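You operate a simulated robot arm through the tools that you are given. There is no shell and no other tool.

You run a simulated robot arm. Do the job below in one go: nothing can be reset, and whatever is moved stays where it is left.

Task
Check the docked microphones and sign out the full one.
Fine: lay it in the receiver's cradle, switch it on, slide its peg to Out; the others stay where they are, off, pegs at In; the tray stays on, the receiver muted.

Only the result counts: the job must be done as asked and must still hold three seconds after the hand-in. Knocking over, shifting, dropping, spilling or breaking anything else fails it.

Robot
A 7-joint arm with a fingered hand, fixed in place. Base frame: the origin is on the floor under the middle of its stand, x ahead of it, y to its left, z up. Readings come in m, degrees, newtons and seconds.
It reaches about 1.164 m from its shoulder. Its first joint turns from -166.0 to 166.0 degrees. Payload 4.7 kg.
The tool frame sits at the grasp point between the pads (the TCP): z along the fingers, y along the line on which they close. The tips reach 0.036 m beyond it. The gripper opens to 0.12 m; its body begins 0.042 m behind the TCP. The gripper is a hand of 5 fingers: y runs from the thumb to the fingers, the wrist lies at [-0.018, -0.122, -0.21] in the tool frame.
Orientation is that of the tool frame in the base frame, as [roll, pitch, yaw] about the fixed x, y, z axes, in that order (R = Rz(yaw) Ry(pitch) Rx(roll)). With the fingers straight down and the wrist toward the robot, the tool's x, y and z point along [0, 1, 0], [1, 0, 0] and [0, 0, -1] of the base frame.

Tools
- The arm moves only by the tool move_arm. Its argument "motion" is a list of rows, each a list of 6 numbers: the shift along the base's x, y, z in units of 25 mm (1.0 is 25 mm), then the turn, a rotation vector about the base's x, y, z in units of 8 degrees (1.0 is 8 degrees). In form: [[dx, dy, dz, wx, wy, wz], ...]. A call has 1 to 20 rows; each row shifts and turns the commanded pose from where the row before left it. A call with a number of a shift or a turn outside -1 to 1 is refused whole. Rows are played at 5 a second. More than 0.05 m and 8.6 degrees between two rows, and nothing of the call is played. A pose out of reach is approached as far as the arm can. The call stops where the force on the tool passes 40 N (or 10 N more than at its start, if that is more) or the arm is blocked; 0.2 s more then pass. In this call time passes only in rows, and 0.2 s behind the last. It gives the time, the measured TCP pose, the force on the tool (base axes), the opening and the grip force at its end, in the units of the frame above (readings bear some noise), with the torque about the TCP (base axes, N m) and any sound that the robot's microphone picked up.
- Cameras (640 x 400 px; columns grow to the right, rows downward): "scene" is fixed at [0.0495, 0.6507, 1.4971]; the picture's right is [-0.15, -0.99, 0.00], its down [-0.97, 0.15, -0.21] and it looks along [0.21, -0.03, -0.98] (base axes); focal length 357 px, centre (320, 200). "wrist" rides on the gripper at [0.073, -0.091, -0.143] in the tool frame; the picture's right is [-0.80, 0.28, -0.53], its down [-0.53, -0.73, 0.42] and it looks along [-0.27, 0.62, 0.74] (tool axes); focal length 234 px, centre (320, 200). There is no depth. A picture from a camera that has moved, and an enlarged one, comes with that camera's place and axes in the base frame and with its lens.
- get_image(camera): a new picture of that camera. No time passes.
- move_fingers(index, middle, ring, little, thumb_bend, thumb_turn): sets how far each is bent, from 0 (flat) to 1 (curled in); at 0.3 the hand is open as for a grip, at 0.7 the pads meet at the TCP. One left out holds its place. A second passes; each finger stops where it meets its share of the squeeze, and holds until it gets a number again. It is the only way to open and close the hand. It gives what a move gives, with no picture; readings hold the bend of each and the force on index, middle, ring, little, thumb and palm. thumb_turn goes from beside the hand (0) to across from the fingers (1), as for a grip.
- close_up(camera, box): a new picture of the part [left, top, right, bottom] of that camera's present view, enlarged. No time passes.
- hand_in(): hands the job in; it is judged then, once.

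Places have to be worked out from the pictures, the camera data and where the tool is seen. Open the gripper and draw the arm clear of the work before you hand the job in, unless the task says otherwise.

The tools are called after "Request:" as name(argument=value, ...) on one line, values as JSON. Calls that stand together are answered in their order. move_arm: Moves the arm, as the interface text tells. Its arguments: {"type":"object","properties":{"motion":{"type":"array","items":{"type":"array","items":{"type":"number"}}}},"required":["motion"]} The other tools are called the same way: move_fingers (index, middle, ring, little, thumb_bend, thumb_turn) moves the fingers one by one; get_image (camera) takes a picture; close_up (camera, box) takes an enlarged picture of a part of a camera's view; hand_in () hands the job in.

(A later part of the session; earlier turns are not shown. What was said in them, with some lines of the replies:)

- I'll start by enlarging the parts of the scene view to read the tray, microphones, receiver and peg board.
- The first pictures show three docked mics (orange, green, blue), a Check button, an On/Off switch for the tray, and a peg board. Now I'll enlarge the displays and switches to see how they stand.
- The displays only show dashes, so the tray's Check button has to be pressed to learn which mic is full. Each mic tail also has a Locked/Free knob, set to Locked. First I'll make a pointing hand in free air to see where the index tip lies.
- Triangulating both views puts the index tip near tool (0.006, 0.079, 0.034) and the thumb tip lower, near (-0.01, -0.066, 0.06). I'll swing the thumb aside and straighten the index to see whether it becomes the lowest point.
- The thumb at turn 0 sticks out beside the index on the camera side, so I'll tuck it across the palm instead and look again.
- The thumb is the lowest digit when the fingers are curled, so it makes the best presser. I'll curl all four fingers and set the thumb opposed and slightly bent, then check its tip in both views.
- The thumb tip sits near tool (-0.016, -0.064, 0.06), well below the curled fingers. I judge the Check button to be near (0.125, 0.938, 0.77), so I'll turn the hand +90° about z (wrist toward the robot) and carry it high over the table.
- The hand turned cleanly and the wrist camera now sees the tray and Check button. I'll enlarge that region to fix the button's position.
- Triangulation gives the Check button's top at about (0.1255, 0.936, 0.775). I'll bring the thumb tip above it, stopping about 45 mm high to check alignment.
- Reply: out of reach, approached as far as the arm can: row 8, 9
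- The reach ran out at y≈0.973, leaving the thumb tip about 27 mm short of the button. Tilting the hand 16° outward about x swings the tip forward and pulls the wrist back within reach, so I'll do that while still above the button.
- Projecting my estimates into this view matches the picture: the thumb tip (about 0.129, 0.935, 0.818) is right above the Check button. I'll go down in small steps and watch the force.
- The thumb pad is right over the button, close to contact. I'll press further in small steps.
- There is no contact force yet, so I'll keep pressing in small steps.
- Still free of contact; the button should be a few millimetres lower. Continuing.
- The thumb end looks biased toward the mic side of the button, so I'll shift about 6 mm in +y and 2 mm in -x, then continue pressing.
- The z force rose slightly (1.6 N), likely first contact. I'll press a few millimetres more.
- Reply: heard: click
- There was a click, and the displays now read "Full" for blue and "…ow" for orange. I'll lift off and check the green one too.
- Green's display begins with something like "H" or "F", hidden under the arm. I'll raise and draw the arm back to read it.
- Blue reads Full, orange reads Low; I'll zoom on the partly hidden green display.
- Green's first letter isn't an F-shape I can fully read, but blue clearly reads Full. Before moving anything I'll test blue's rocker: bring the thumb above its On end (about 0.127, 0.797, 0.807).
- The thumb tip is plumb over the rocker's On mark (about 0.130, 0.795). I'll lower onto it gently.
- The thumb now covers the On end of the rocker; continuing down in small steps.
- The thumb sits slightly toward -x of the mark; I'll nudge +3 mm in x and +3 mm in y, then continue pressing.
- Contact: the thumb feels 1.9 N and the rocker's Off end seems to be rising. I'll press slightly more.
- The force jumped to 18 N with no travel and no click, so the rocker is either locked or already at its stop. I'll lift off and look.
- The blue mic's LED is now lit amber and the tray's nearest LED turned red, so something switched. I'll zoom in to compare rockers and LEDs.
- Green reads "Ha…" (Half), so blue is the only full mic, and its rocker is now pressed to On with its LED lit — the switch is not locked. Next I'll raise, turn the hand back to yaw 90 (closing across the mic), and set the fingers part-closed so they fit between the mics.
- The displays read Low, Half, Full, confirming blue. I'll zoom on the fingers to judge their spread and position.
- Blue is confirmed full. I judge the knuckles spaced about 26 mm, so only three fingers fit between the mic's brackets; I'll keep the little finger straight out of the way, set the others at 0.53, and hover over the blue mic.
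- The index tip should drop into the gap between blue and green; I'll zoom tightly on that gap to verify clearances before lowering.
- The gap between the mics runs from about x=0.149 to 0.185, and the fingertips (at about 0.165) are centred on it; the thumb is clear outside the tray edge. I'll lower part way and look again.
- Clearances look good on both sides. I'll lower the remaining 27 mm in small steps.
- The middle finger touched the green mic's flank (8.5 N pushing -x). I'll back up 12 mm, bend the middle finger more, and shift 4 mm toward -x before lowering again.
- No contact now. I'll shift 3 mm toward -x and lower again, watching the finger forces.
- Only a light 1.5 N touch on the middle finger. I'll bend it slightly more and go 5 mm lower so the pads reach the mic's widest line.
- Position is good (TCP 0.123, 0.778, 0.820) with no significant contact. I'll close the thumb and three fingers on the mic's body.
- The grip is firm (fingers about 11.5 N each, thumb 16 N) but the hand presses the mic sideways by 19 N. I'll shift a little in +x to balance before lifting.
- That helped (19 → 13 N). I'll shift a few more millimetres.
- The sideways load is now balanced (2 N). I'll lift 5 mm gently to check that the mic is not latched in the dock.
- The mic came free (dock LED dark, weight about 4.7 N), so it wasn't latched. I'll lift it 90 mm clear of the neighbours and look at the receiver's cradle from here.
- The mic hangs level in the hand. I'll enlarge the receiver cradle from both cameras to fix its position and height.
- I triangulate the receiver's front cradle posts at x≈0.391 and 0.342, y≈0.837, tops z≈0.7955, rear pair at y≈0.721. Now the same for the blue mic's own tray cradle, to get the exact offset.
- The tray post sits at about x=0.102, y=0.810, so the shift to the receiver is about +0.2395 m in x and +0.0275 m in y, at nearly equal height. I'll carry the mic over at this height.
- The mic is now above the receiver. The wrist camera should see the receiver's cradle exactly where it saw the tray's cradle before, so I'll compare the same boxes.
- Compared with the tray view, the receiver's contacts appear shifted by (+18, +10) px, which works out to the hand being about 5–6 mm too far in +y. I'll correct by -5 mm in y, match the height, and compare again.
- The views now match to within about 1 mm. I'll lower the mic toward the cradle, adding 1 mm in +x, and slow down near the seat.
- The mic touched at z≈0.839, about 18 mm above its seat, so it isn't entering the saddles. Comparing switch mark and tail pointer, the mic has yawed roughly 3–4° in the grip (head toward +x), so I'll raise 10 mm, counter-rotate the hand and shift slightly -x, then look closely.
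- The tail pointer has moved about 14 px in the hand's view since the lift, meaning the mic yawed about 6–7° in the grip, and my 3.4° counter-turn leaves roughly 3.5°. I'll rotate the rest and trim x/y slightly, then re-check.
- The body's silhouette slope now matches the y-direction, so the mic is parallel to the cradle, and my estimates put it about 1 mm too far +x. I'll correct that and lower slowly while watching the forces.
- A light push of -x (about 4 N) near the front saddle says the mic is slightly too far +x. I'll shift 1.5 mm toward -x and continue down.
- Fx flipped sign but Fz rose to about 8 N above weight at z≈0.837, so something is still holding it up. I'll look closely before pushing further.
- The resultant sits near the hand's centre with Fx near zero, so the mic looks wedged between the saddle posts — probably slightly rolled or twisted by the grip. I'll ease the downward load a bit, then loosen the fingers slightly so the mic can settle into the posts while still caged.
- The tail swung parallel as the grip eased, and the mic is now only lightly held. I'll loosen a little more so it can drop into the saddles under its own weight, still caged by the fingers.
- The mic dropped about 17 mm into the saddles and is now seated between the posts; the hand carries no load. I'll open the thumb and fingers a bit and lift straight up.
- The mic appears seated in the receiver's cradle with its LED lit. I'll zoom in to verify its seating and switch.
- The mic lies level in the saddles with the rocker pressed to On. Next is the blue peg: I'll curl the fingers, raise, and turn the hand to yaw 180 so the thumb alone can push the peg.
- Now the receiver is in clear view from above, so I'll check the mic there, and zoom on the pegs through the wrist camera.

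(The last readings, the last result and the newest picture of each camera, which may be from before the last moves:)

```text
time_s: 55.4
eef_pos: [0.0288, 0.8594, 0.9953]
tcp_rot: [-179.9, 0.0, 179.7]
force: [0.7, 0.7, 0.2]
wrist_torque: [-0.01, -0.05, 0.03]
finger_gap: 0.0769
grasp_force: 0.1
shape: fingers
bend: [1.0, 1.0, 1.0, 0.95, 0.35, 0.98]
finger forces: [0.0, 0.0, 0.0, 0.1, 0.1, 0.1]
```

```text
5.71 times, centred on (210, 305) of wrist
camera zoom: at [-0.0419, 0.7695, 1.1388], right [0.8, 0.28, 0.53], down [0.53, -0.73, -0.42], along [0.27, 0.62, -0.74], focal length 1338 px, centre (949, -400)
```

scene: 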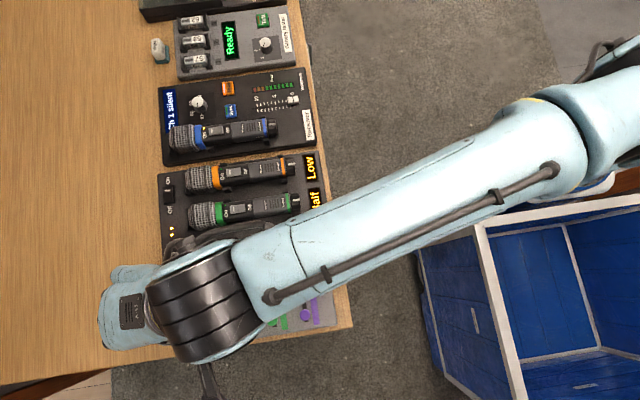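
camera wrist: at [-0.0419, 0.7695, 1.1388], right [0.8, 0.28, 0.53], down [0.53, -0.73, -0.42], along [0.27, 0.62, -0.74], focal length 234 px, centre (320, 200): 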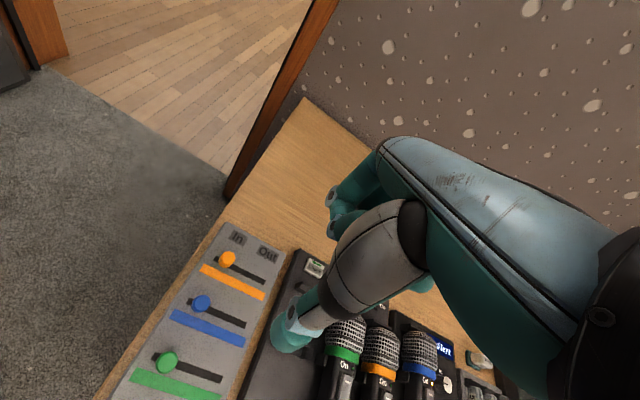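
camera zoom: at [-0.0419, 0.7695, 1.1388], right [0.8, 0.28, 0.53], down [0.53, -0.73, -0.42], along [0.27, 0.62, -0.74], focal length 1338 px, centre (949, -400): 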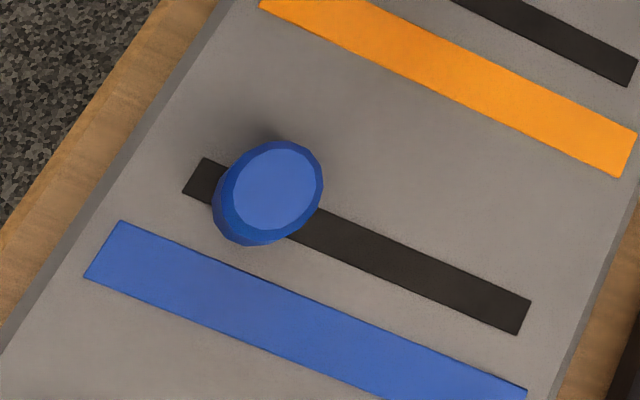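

The mic lies square in the receiver's cradle with its LED on. For the blue peg I get a knob centre near (-0.011, 0.818) with its top near z≈0.773; I'll place the thumb just to its -x side and hover.

Request:
move_arm(motion=[[-0.6, 0.2, -0.4, 0, 0, 0.04], [-0.8, 0.2, -0.6, 0, 0, 0], [-0.8, 0.2, -0.8, 0, 0, 0], [-0.7, 0.2, -0.8, 0, 0, 0], [-0.58, 0.18, -0.9, 0, 0, 0], [0, 0, -0.9, 0, 0, 0], [0, 0, -0.6, 0, 0, 0]])

Request:
get_image(camera="wrist")

Request:
close_up(camera="wrist", box=[200, 280, 380, 400])

Request:
close_up(camera="scene", box=[100, 220, 340, 380])

```text
time_s: 57.0
eef_pos: [-0.0575, 0.8833, 0.8708]
tcp_rot: [-179.9, 0.0, -179.8]
force: [0.2, -0.7, 0.1]
wrist_torque: [-0.03, 0.0, 0.04]
finger_gap: 0.0772
grasp_force: 0.1
shape: fingers
bend: [1.0, 1.0, 1.0, 1.0, 0.35, 0.98]
finger forces: [0.0, 0.1, 0.0, 0.1, 0.0, 0.1]
```

```text
taken
camera wrist: at [-0.128, 0.7921, 1.0158], right [0.8, 0.28, 0.53], down [0.53, -0.73, -0.42], along [0.26, 0.62, -0.74], focal length 234 px, centre (320, 200)
```

wrist: 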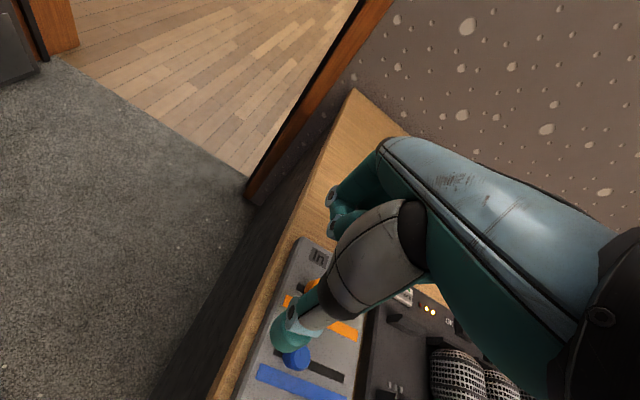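

```text
3.33 times, centred on (290, 340) of wrist
camera zoom: at [-0.128, 0.7921, 1.0158], right [0.8, 0.28, 0.53], down [0.53, -0.73, -0.42], along [0.26, 0.62, -0.74], focal length 781 px, centre (420, -267)
```

zoom: 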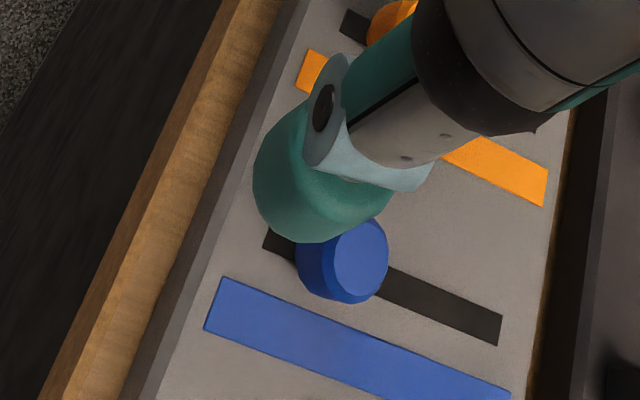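

```text
2.50 times, centred on (220, 300) of scene
camera zoom: at [0.0495, 0.6507, 1.4971], right [-0.15, -0.99, 0.0], down [-0.97, 0.15, -0.21], along [0.21, -0.03, -0.98], focal length 892 px, centre (570, -50)
```

zoom: 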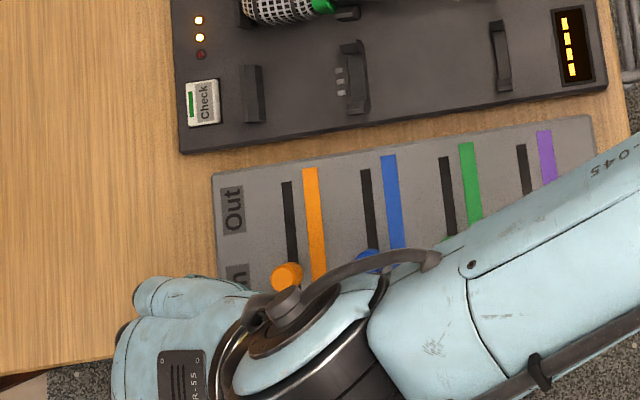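

Triangulating between the two wrist views (same axes) puts the knob's top at about (-0.0145, 0.814, 0.80), higher than I first assumed. The thumb is just on its -x side; I'll move another 6 mm toward -x and lower slowly beside it.

Request:
move_arm(motion=[[-0.28, -0.1, 0, 0, 0, 0], [0, 0, -0.4, 0, 0, 0], [0, 0, -0.3, 0, 0, 0], [0, 0, -0.3, 0, 0, 0]])

Request:
close_up(camera="wrist", box=[200, 280, 380, 400])

Request:
close_up(camera="scene", box=[100, 220, 340, 380])

```text
time_s: 58.0
eef_pos: [-0.0647, 0.8797, 0.8471]
tcp_rot: [179.9, 0.1, -179.8]
force: [-0.9, 0.3, 0.9]
wrist_torque: [-0.02, 0.0, 0.0]
finger_gap: 0.0772
grasp_force: 0.1
shape: fingers
bend: [1.0, 1.0, 1.0, 1.0, 0.35, 0.98]
finger forces: [0.1, 0.1, 0.0, 0.1, 0.0, 0.0]
```

```text
3.33 times, centred on (290, 340) of wrist
camera zoom: at [-0.1343, 0.7889, 0.9908], right [0.8, 0.28, 0.53], down [0.53, -0.73, -0.42], along [0.26, 0.62, -0.74], focal length 781 px, centre (420, -267)
```

zoom: 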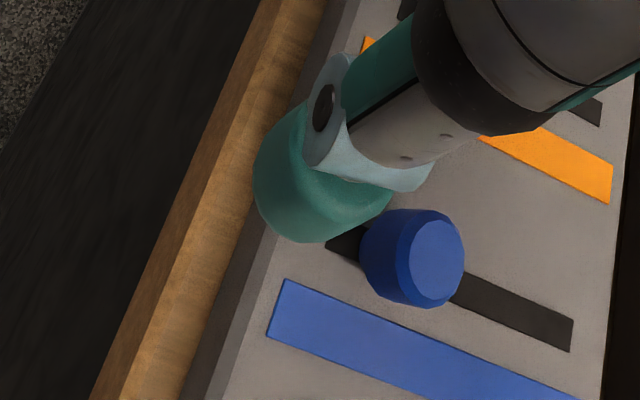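

```text
2.50 times, centred on (220, 300) of scene
camera zoom: at [0.0495, 0.6507, 1.4971], right [-0.15, -0.99, 0.0], down [-0.97, 0.15, -0.21], along [0.21, -0.03, -0.98], focal length 892 px, centre (570, -50)
```

zoom: 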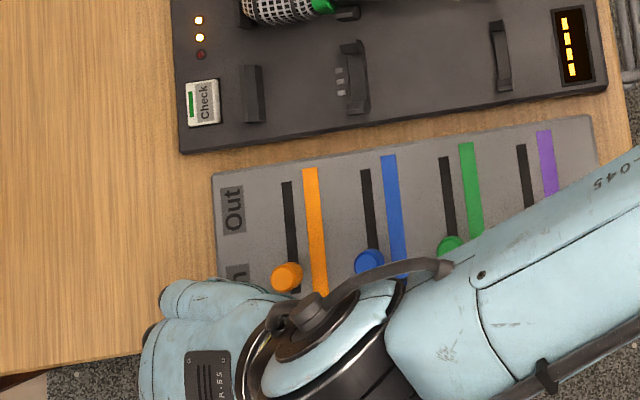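

The knob is a short cylinder about 24 mm across from z≈0.782 to 0.799, and the thumb tip is 8 mm from its -x side. I'll lower 10 mm and then push +x in small steps.

Request:
move_arm(motion=[[0, 0.03, -0.2, 0, 0, 0], [0, 0, -0.2, 0, 0, 0], [0.2, 0, 0, 0, 0, 0], [0.2, 0, 0, 0, 0, 0]])

Request:
close_up(camera="wrist", box=[200, 280, 380, 400])

```text
time_s: 59.0
eef_pos: [-0.0539, 0.8812, 0.838]
tcp_rot: [179.9, 0.1, -179.9]
force: [-0.1, -0.5, -0.2]
wrist_torque: [-0.06, -0.02, -0.02]
finger_gap: 0.0773
grasp_force: 0.2
shape: fingers
bend: [1.0, 1.0, 1.0, 1.0, 0.35, 0.98]
finger forces: [0.0, 0.0, 0.0, 0.0, 0.0, 0.0]
```

```text
3.33 times, centred on (290, 340) of wrist
camera zoom: at [-0.1235, 0.7894, 0.9822], right [0.8, 0.28, 0.52], down [0.53, -0.73, -0.42], along [0.26, 0.62, -0.74], focal length 781 px, centre (420, -267)
```

zoom: 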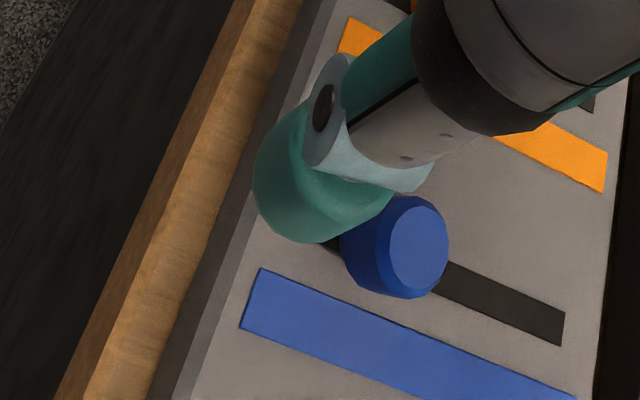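

The thumb is next to the knob but slightly toward +y; I'll shift 3 mm in -y and push on in +x.

Request:
move_arm(motion=[[0, -0.14, 0, 0, 0, 0], [0.2, 0, 0, 0, 0, 0], [0.2, 0, 0, 0, 0, 0]])

Request:
close_up(camera="wrist", box=[200, 280, 380, 400])

```text
time_s: 59.8
eef_pos: [-0.0431, 0.8769, 0.8395]
tcp_rot: [-180.0, 0.1, -179.9]
force: [0.7, 0.2, -1.2]
wrist_torque: [0.01, 0.02, 0.01]
finger_gap: 0.077
grasp_force: 0.1
shape: fingers
bend: [1.0, 1.0, 1.0, 1.0, 0.35, 0.98]
finger forces: [0.1, 0.0, 0.0, 0.0, 0.1, 0.0]
```

```text
3.33 times, centred on (290, 340) of wrist
camera zoom: at [-0.1132, 0.7869, 0.9823], right [0.8, 0.28, 0.53], down [0.53, -0.73, -0.42], along [0.26, 0.62, -0.74], focal length 781 px, centre (420, -267)
```

zoom: 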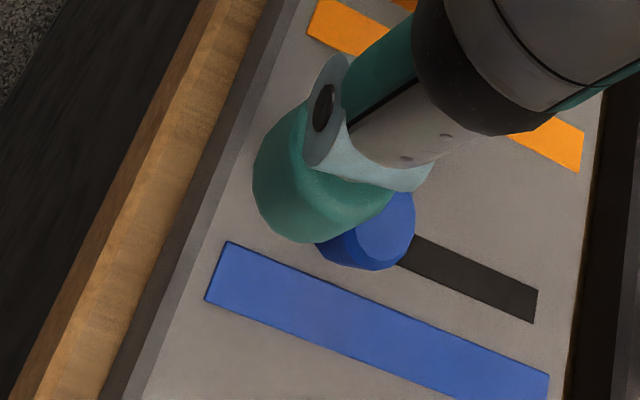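

The thumb overlaps the knob in the image without any force, so its tip must still be above the knob's top. I'll back off in -x, then lower until it lightly touches the board to find the true height.

Request:
move_arm(motion=[[-0.4, 0, 0, 0, 0, 0], [-0.4, 0, 0, 0, 0, 0], [0, 0, -0.2, 0, 0, 0], [0, 0, -0.15, 0, 0, 0]])

Request:
close_up(camera="wrist", box=[200, 280, 380, 400])

```text
time_s: 60.8
eef_pos: [-0.0633, 0.878, 0.8288]
tcp_rot: [179.9, 0.0, -179.9]
force: [-0.2, -0.1, 0.1]
wrist_torque: [0.01, -0.03, 0.01]
finger_gap: 0.077
grasp_force: 0.1
shape: fingers
bend: [1.0, 1.0, 1.0, 1.0, 0.35, 0.98]
finger forces: [0.0, 0.0, 0.0, 0.0, 0.0, 0.1]
```

```text
3.33 times, centred on (290, 340) of wrist
camera zoom: at [-0.1339, 0.7875, 0.9728], right [0.8, 0.28, 0.53], down [0.53, -0.73, -0.42], along [0.26, 0.62, -0.74], focal length 781 px, centre (420, -267)
```

zoom: 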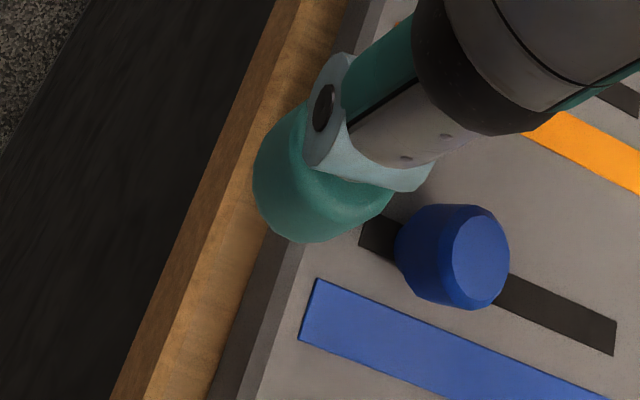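

No contact yet at z=0.829. I'll keep lowering in small steps.

Request:
move_arm(motion=[[0.08, 0, -0.15, 0, 0, 0], [0, 0, -0.15, 0, 0, 0], [0, 0, -0.1, 0, 0, 0]])

Request:
close_up(camera="wrist", box=[200, 280, 380, 400])

```text
time_s: 61.6
eef_pos: [-0.0617, 0.8781, 0.8204]
tcp_rot: [-180.0, -0.1, -179.9]
force: [-0.7, -0.3, 0.1]
wrist_torque: [0.02, 0.03, 0.03]
finger_gap: 0.077
grasp_force: 0.1
shape: fingers
bend: [1.0, 1.0, 1.0, 1.0, 0.35, 0.98]
finger forces: [0.1, 0.0, 0.0, 0.1, 0.1, 0.0]
```

```text
3.33 times, centred on (290, 340) of wrist
camera zoom: at [-0.1318, 0.7877, 0.9632], right [0.8, 0.28, 0.53], down [0.53, -0.73, -0.42], along [0.26, 0.62, -0.74], focal length 781 px, centre (420, -267)
```

zoom: 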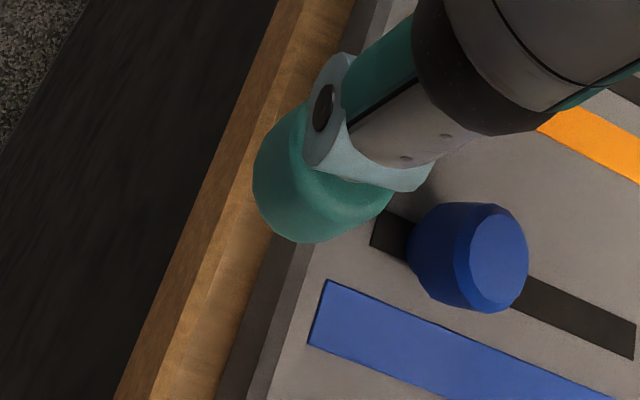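

The knob's top is firmly at z≈0.80, so the thumb's true tip is only about 37 mm below the TCP and is now at knob height. I'll push +x in small steps.

Request:
move_arm(motion=[[0.2, 0, 0, 0, 0, 0], [0.2, 0, 0, 0, 0, 0], [0.2, 0, 0, 0, 0, 0]])

Request:
close_up(camera="wrist", box=[200, 280, 380, 400])

```text
time_s: 62.4
eef_pos: [-0.0467, 0.8773, 0.82]
tcp_rot: [180.0, 0.0, -179.7]
force: [-0.7, -0.3, -0.4]
wrist_torque: [0.03, 0.01, 0.01]
finger_gap: 0.0771
grasp_force: 0.0
shape: fingers
bend: [1.0, 1.0, 1.0, 1.0, 0.35, 0.98]
finger forces: [0.0, 0.0, 0.0, 0.0, 0.1, 0.0]
```

```text
3.33 times, centred on (290, 340) of wrist
camera zoom: at [-0.117, 0.7869, 0.9634], right [0.8, 0.28, 0.53], down [0.53, -0.73, -0.42], along [0.26, 0.62, -0.74], focal length 781 px, centre (420, -267)
```

zoom: 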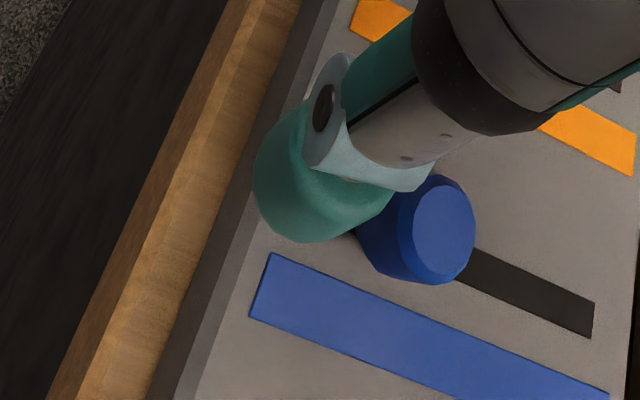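

The thumb is now right at the knob. I'll continue the push.

Request:
move_arm(motion=[[0.2, 0, 0, 0, 0, 0], [0.2, 0, 0, 0, 0, 0], [0.2, 0, 0, 0, 0, 0]])

Request:
close_up(camera="wrist", box=[200, 280, 380, 400])

Request:
close_up(camera="scene", box=[100, 220, 340, 380])

```text
time_s: 63.2
eef_pos: [-0.0337, 0.878, 0.819]
tcp_rot: [-180.0, 0.0, -179.9]
force: [-0.5, -0.3, -0.1]
wrist_torque: [-0.01, -0.01, -0.03]
finger_gap: 0.0771
grasp_force: 0.3
shape: fingers
bend: [1.0, 1.0, 1.0, 1.0, 0.35, 0.98]
finger forces: [0.1, 0.0, 0.1, 0.0, 0.4, 0.1]
```

```text
3.33 times, centred on (290, 340) of wrist
camera zoom: at [-0.1035, 0.7873, 0.9632], right [0.8, 0.28, 0.52], down [0.53, -0.73, -0.42], along [0.26, 0.62, -0.74], focal length 781 px, centre (420, -267)
```

zoom: 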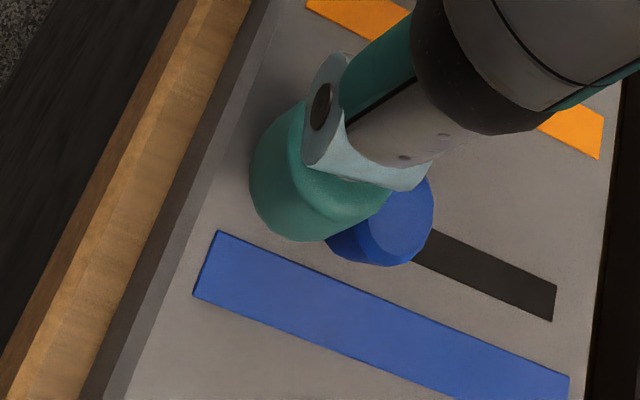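

```text
2.50 times, centred on (220, 300) of scene
camera zoom: at [0.0495, 0.6507, 1.4971], right [-0.15, -0.99, 0.0], down [-0.97, 0.15, -0.21], along [0.21, -0.03, -0.98], focal length 892 px, centre (570, -50)
```

zoom: 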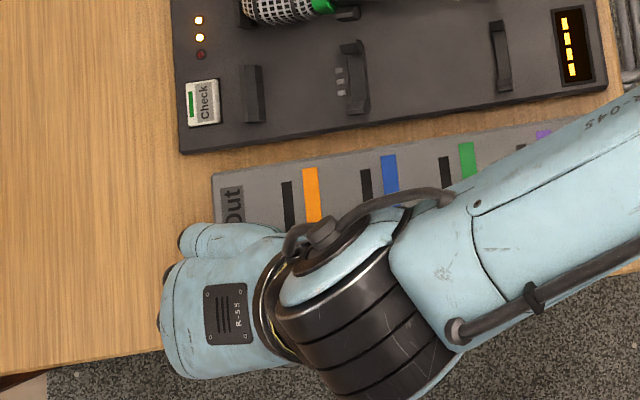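

First touch registers on the thumb (0.4 N). I'll keep pushing.

Request:
move_arm(motion=[[0.2, 0, 0, 0, 0, 0], [0.2, 0, 0, 0, 0, 0], [0.2, 0, 0, 0, 0, 0]])

Request:
close_up(camera="wrist", box=[200, 280, 380, 400])

```text
time_s: 64.0
eef_pos: [-0.019, 0.8772, 0.8193]
tcp_rot: [-180.0, 0.0, -179.9]
force: [-0.1, -0.6, 0.1]
wrist_torque: [0.01, -0.01, -0.03]
finger_gap: 0.0767
grasp_force: 0.4
shape: fingers
bend: [1.0, 1.0, 1.0, 1.0, 0.35, 0.98]
finger forces: [0.1, 0.1, 0.1, 0.0, 0.4, 0.0]
```

```text
3.33 times, centred on (290, 340) of wrist
camera zoom: at [-0.0883, 0.7869, 0.963], right [0.8, 0.28, 0.53], down [0.53, -0.73, -0.42], along [0.26, 0.62, -0.74], focal length 781 px, centre (420, -267)
```

zoom: 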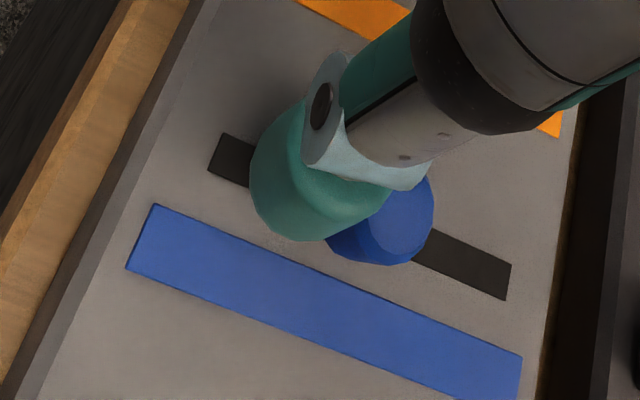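

The peg is sliding with the thumb. About 15–20 mm remain; continuing.

Request:
move_arm(motion=[[0.2, 0, 0, 0, 0, 0], [0.2, 0, 0, 0, 0, 0], [0.15, 0, 0, 0, 0, 0]])

Request:
close_up(camera="wrist", box=[200, 280, 380, 400])

Request:
close_up(camera="scene", box=[100, 220, 340, 380])

```text
time_s: 64.8
eef_pos: [-0.0039, 0.8786, 0.8194]
tcp_rot: [-179.9, 0.0, -179.8]
force: [-0.7, 0.1, -0.4]
wrist_torque: [0.0, 0.0, 0.0]
finger_gap: 0.077
grasp_force: 0.3
shape: fingers
bend: [1.0, 1.0, 1.0, 1.0, 0.35, 0.98]
finger forces: [0.0, 0.0, 0.0, 0.0, 0.3, 0.0]
```

```text
3.33 times, centred on (290, 340) of wrist
camera zoom: at [-0.0728, 0.7876, 0.9634], right [0.8, 0.28, 0.53], down [0.53, -0.73, -0.42], along [0.26, 0.62, -0.74], focal length 781 px, centre (420, -267)
```

zoom: 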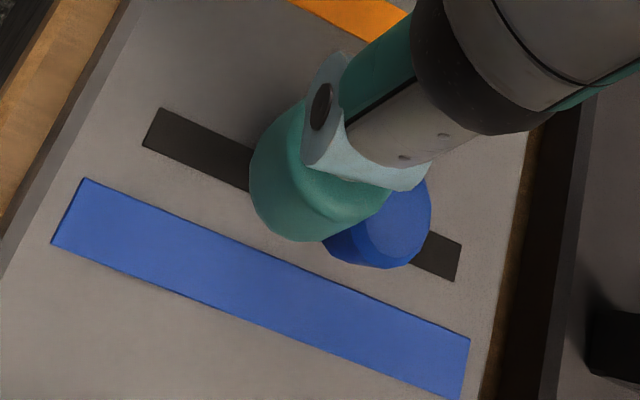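

```text
2.50 times, centred on (220, 300) of scene
camera zoom: at [0.0495, 0.6507, 1.4971], right [-0.15, -0.99, 0.0], down [-0.97, 0.15, -0.21], along [0.21, -0.03, -0.98], focal length 892 px, centre (570, -50)
```

zoom: 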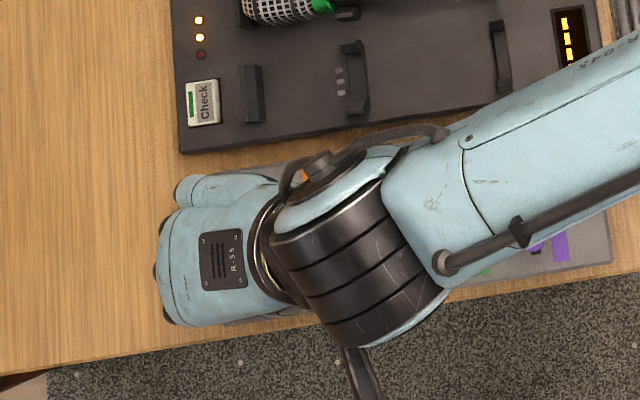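

Nearly there; I'll push on in smaller steps until the stop is felt.

Request:
move_arm(motion=[[0.15, 0, 0, 0, 0, 0], [0.1, 0, 0, 0, 0, 0]])

Request:
close_up(camera="wrist", box=[200, 280, 380, 400])

```text
time_s: 65.4
eef_pos: [0.0043, 0.8772, 0.8201]
tcp_rot: [-180.0, 0.0, -179.9]
force: [-0.8, -0.1, -1.0]
wrist_torque: [0.01, 0.02, -0.04]
finger_gap: 0.0769
grasp_force: 0.1
shape: fingers
bend: [1.0, 1.0, 1.0, 1.0, 0.35, 0.98]
finger forces: [0.1, 0.1, 0.0, 0.0, 0.5, 0.0]
```

```text
3.33 times, centred on (290, 340) of wrist
camera zoom: at [-0.0661, 0.7874, 0.9638], right [0.8, 0.28, 0.52], down [0.53, -0.73, -0.42], along [0.26, 0.62, -0.74], focal length 781 px, centre (420, -267)
```

zoom: 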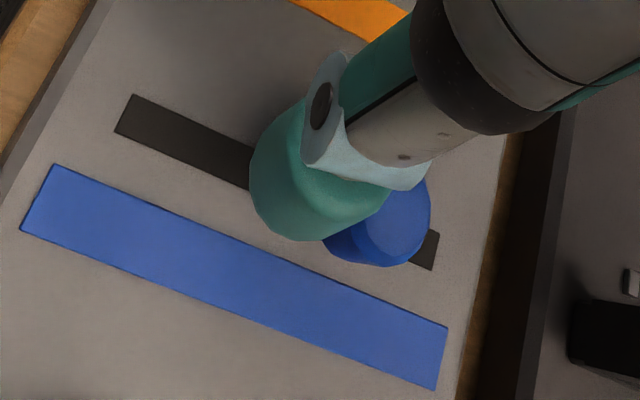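

The slot shows only a few millimetres beyond the knob now. I'll push a little more to feel the stop.

Request:
move_arm(motion=[[0.1, 0, 0, 0, 0, 0], [0.1, 0, 0, 0, 0, 0]])

Request:
close_up(camera="wrist", box=[200, 280, 380, 400])

```text
time_s: 66.0
eef_pos: [0.0084, 0.8782, 0.8217]
tcp_rot: [-180.0, 0.1, -179.9]
force: [-0.1, 0.1, 0.3]
wrist_torque: [0.03, 0.01, -0.05]
finger_gap: 0.0769
grasp_force: 0.1
shape: fingers
bend: [1.0, 1.0, 1.0, 1.0, 0.35, 0.98]
finger forces: [0.0, 0.1, 0.0, 0.0, 0.4, 0.1]
```

```text
3.33 times, centred on (290, 340) of wrist
camera zoom: at [-0.0611, 0.7872, 0.9645], right [0.8, 0.28, 0.53], down [0.53, -0.73, -0.42], along [0.26, 0.62, -0.74], focal length 781 px, centre (420, -267)
```

zoom: 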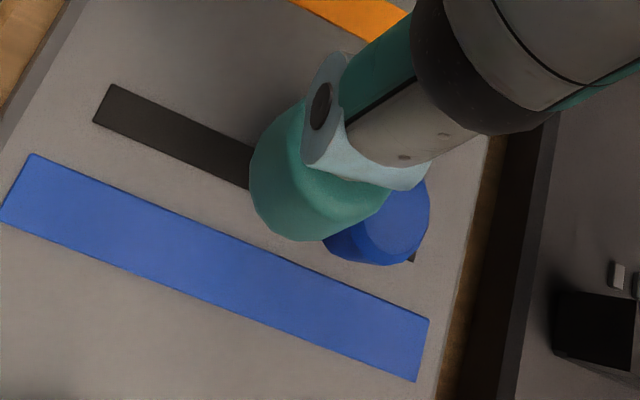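

Still no stop. I'll push another couple of millimetres at a time.

Request:
move_arm(motion=[[0.1, 0, 0, 0, 0, 0]])

Request:
close_up(camera="wrist", box=[200, 280, 380, 400])

```text
time_s: 66.4
eef_pos: [0.0107, 0.8769, 0.8205]
tcp_rot: [180.0, 0.1, -179.8]
force: [-1.1, 0.8, 0.6]
wrist_torque: [-0.03, 0.0, 0.0]
finger_gap: 0.0771
grasp_force: 0.9
shape: fingers
bend: [1.0, 1.0, 1.0, 1.0, 0.35, 0.98]
finger forces: [0.0, 0.0, 0.0, 0.1, 0.5, 0.1]
```

```text
3.33 times, centred on (290, 340) of wrist
camera zoom: at [-0.0592, 0.7872, 0.9641], right [0.8, 0.28, 0.53], down [0.53, -0.73, -0.42], along [0.26, 0.62, -0.74], focal length 781 px, centre (420, -267)
```

zoom: 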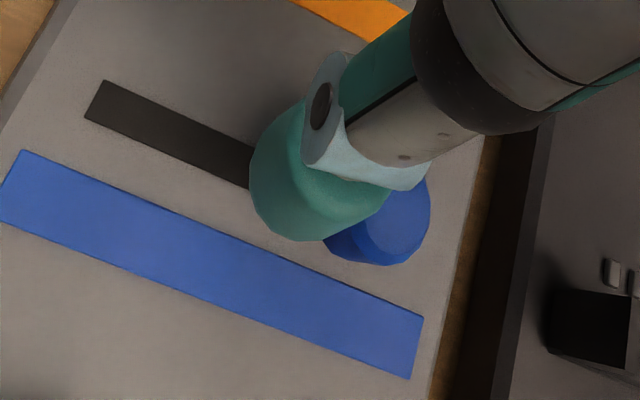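

Still light force. I'll make two more small steps to find the end stop.

Request:
move_arm(motion=[[0.08, 0, 0, 0, 0, 0], [0.08, 0, 0, 0, 0, 0]])

Request:
close_up(camera="wrist", box=[200, 280, 380, 400])

```text
time_s: 67.0
eef_pos: [0.0136, 0.8766, 0.8199]
tcp_rot: [-180.0, 0.0, -179.9]
force: [-0.4, 0.5, 0.3]
wrist_torque: [0.03, 0.02, -0.04]
finger_gap: 0.077
grasp_force: 0.0
shape: fingers
bend: [1.0, 1.0, 1.0, 1.0, 0.35, 0.98]
finger forces: [0.0, 0.0, 0.1, 0.1, 0.4, 0.0]
```

```text
3.33 times, centred on (290, 340) of wrist
camera zoom: at [-0.0549, 0.7868, 0.963], right [0.8, 0.28, 0.53], down [0.53, -0.73, -0.42], along [0.26, 0.62, -0.74], focal length 781 px, centre (420, -267)
```

zoom: 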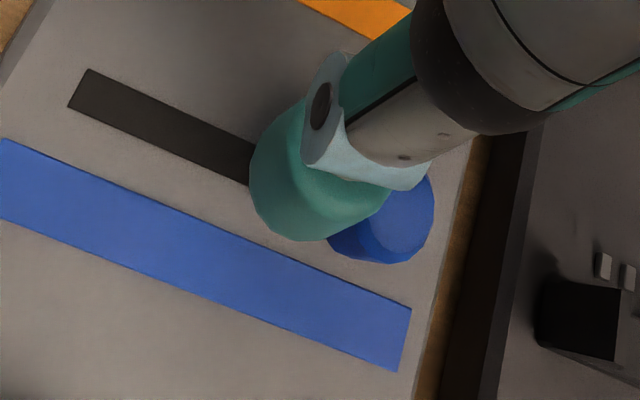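

The peg's centre is now near x≈0.036, close to the mirror-image Out position (≈0.038). I'll push a touch more, checking for the stop.

Request:
move_arm(motion=[[0.08, 0, 0, 0, 0, 0], [0.06, 0, 0, 0, 0, 0]])

Request:
close_up(camera="wrist", box=[200, 280, 380, 400])

```text
time_s: 67.6
eef_pos: [0.0184, 0.8765, 0.8204]
tcp_rot: [-180.0, 0.0, -180.0]
force: [0.5, 0.0, 0.1]
wrist_torque: [0.06, 0.03, -0.02]
finger_gap: 0.0769
grasp_force: 0.5
shape: fingers
bend: [1.0, 1.0, 1.0, 1.0, 0.35, 0.98]
finger forces: [0.1, 0.0, 0.0, 0.1, 0.4, 0.0]
```

```text
3.33 times, centred on (290, 340) of wrist
camera zoom: at [-0.0521, 0.7868, 0.9633], right [0.8, 0.28, 0.53], down [0.53, -0.73, -0.42], along [0.26, 0.62, -0.74], focal length 781 px, centre (420, -267)
```

zoom: 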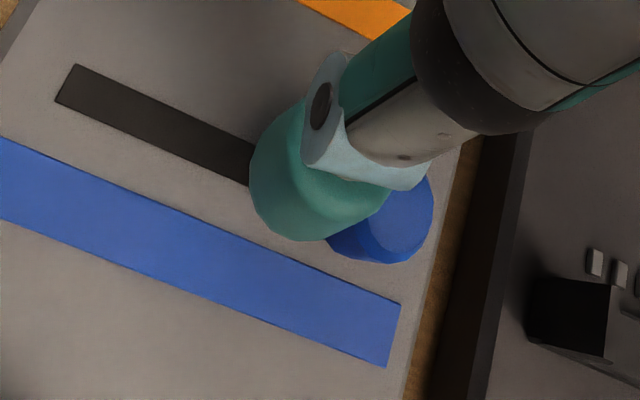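

The peg is still moving freely with the thumb, so I'll pause, back off and raise the hand to see where the peg stands relative to the Out mark.

Request:
move_arm(motion=[[-0.4, 0, 0, 0, 0, 0], [-0.2, 0, 0.6, 0, 0, 0], [0, 0, 1, 0, 0, 0], [0, 0, 1, 0, 0, 0], [0, -0.5, 1, 0, 0, 0], [0, -1, 0.5, 0, 0, 0], [0, -1, 0, 0, 0, 0], [0, -1, 0, 0, 0, 0], [0, -1, 0, 0, 0, 0], [0, -1, 0, 0, 0, 0], [0, -1, 0, 0, 0, 0], [0, -1, 0, 0, 0, 0], [0, -1, 0, 0, 0, 0]])

Request:
get_image(camera="scene")

Request:
get_image(camera="wrist")

Request:
close_up(camera="scene", box=[165, 260, 345, 360])

```text
time_s: 70.4
eef_pos: [0.0048, 0.6648, 0.9225]
tcp_rot: [179.9, -0.1, -179.9]
force: [1.0, -0.2, -1.1]
wrist_torque: [-0.01, 0.01, 0.03]
finger_gap: 0.077
grasp_force: 0.1
shape: fingers
bend: [1.0, 1.0, 1.0, 1.0, 0.35, 0.98]
finger forces: [0.0, 0.0, 0.1, 0.0, 0.0, 0.1]
```

```text
taken
```

scene: 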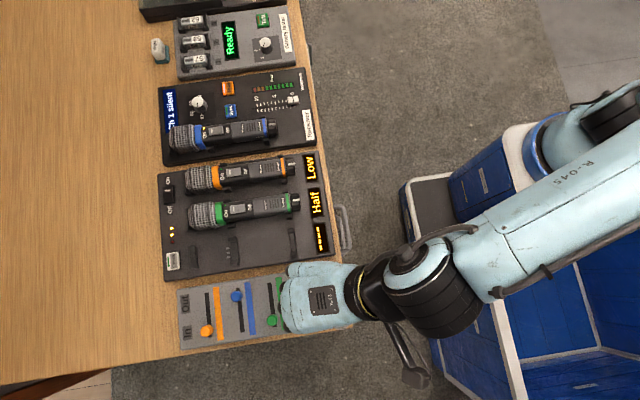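

```text
taken
camera wrist: at [-0.0655, 0.5745, 1.065], right [0.8, 0.28, 0.53], down [0.53, -0.73, -0.42], along [0.26, 0.62, -0.74], focal length 234 px, centre (320, 200)
```

wrist: 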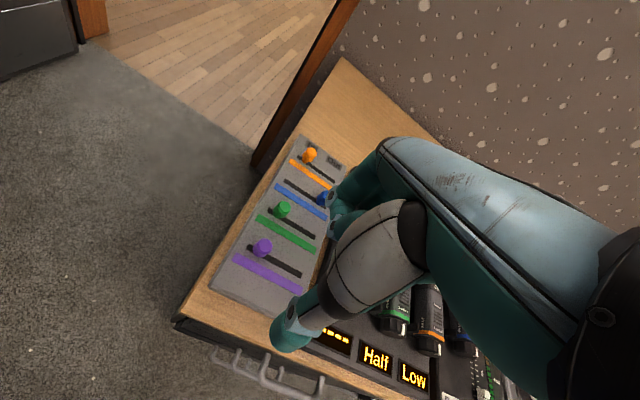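

```text
3.56 times, centred on (255, 310) of scene
camera zoom: at [0.0495, 0.6507, 1.4971], right [-0.15, -0.99, 0.0], down [-0.97, 0.15, -0.21], along [0.21, -0.03, -0.98], focal length 1269 px, centre (551, -191)
```

zoom: 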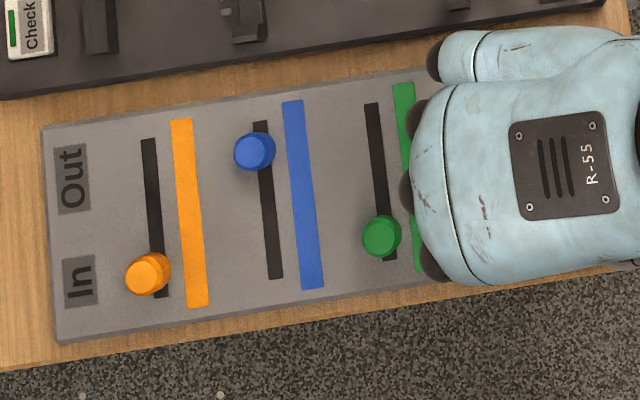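

The blue peg's base is now level with the "Out" label and mirrors the In margin at the other end of the slot; the other pegs are untouched at In. I'll raise and withdraw the arm from the table, then open the hand.

Request:
move_arm(motion=[[0, 0, 1, 0, 0, 0], [0, -0.5, 1, 0, 0, 0], [0, -1, 1, 0, 0, 0], [0.3, -1, 1, 0, 0, 0], [0.5, -1, 1, 0, 0, 0], [0.5, -1, 0.5, 0, 0, 0], [0.5, -1, 0.5, 0, 0, 0], [0.5, -1, 0, 0, 0, 0], [0.5, -0.5, 0, 0, 0, 0]])

Request:
move_fingers(index=0.3, middle=0.3, ring=0.3, little=0.3, thumb_bend=0.3, thumb_turn=1)

Request:
get_image(camera="scene")

Request:
close_up(camera="scene", box=[165, 260, 345, 360])

Request:
close_up(camera="scene", box=[150, 70, 330, 170])

Request:
close_up(camera="scene", box=[150, 145, 350, 285])

```text
time_s: 72.4
eef_pos: [0.0726, 0.4884, 1.0733]
tcp_rot: [-179.9, 0.0, -179.9]
force: [-0.3, -0.7, -1.1]
wrist_torque: [0.0, 0.02, 0.0]
finger_gap: 0.0768
grasp_force: 0.0
shape: fingers
bend: [1.0, 1.0, 1.0, 1.0, 0.35, 0.98]
finger forces: [0.0, 0.0, 0.0, 0.1, 0.0, 0.0]
```

```text
time_s: 73.4
eef_pos: [0.0728, 0.49, 1.0734]
tcp_rot: [180.0, 0.0, -179.9]
force: [1.3, 0.0, -0.1]
wrist_torque: [0.01, -0.02, 0.01]
finger_gap: 0.1218
grasp_force: 0.0
shape: fingers
bend: [0.3, 0.3, 0.3, 0.3, 0.3, 0.98]
finger forces: [0.1, 0.1, 0.1, 0.1, 0.0, 0.0]
```

```text
taken
```

scene: 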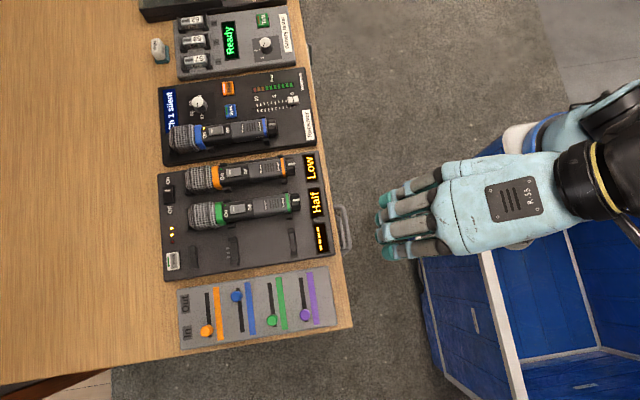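

```text
3.56 times, centred on (255, 310) of scene
camera zoom: at [0.0495, 0.6507, 1.4971], right [-0.15, -0.99, 0.0], down [-0.97, 0.15, -0.21], along [0.21, -0.03, -0.98], focal length 1269 px, centre (551, -191)
```

zoom: 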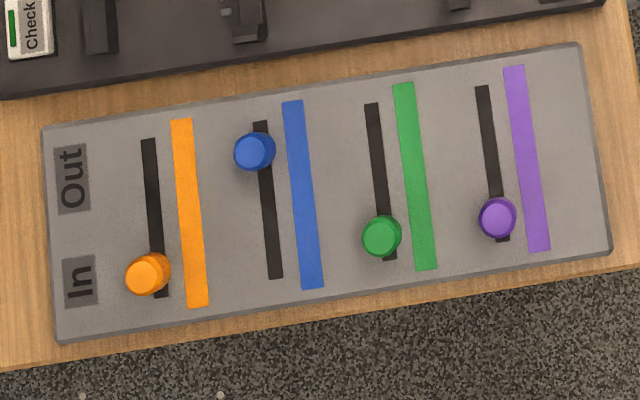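

```text
3.56 times, centred on (240, 120) of scene
camera zoom: at [0.0495, 0.6507, 1.4971], right [-0.15, -0.99, 0.0], down [-0.97, 0.15, -0.21], along [0.21, -0.03, -0.98], focal length 1269 px, centre (604, 484)
```

zoom: 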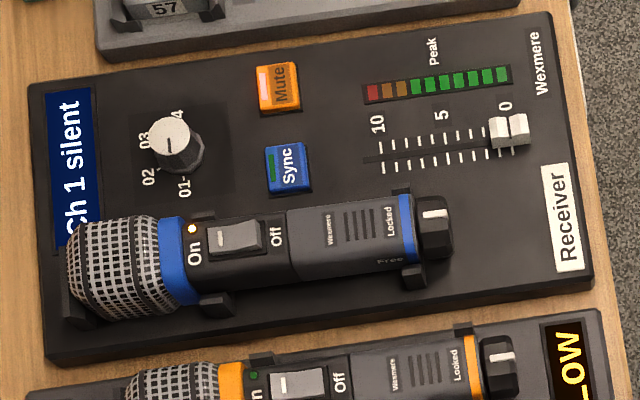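

```text
2.86 times, centred on (250, 215) of scene
camera zoom: at [0.0495, 0.6507, 1.4971], right [-0.15, -0.99, 0.0], down [-0.97, 0.15, -0.21], along [0.21, -0.03, -0.98], focal length 1020 px, centre (520, 157)
```

zoom: 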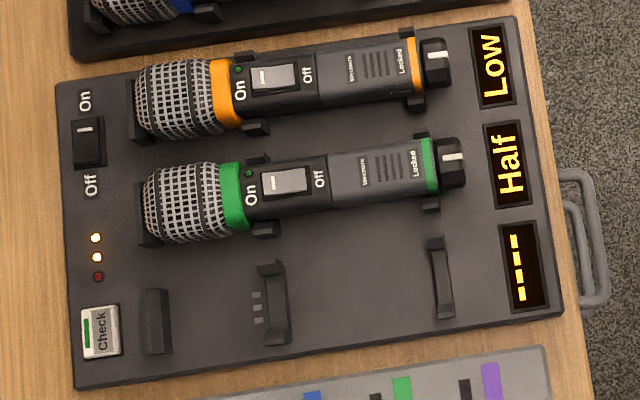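

Everything checks out. The blue mic, the only one reading Full, lies square in the receiver's cradle, switched on with its LED lit, and its peg is at Out. Orange and green are docked and off, the other pegs are at In, the tray is on, Mute is lit, and the hand is open and clear. I'm handing the job in.

Request:
hand_in()

```text
The job is handed in.
```

I checked the docked microphones and signed out the full one, the blue mic. The job is handed in, but I haven't seen the judge's result.

- **Check:** after I pressed the tray's Check button, the displays read Low for orange, Half for green and Full for blue.
- **Blue mic:** it is lying in the receiver's cradle, switched on with its LED lit. It jammed just above the cradle at first, so I eased the grip and let it settle the last 17 mm or so. The final pictures show it straight between the cradle posts.
- **Blue peg:** it is level with the Out label. I never felt an end stop; I judged Out from the label and from how far the peg sits from the end of its slot.
- **Everything else:** in the last pictures the orange and green mics are docked and off, and the orange, green and purple pegs are at In. The tray is on and the receiver is muted.

One finger pressed on the green mic (about 8 N) while I was reaching for the blue one. It looks unmoved in the pictures taken afterwards.
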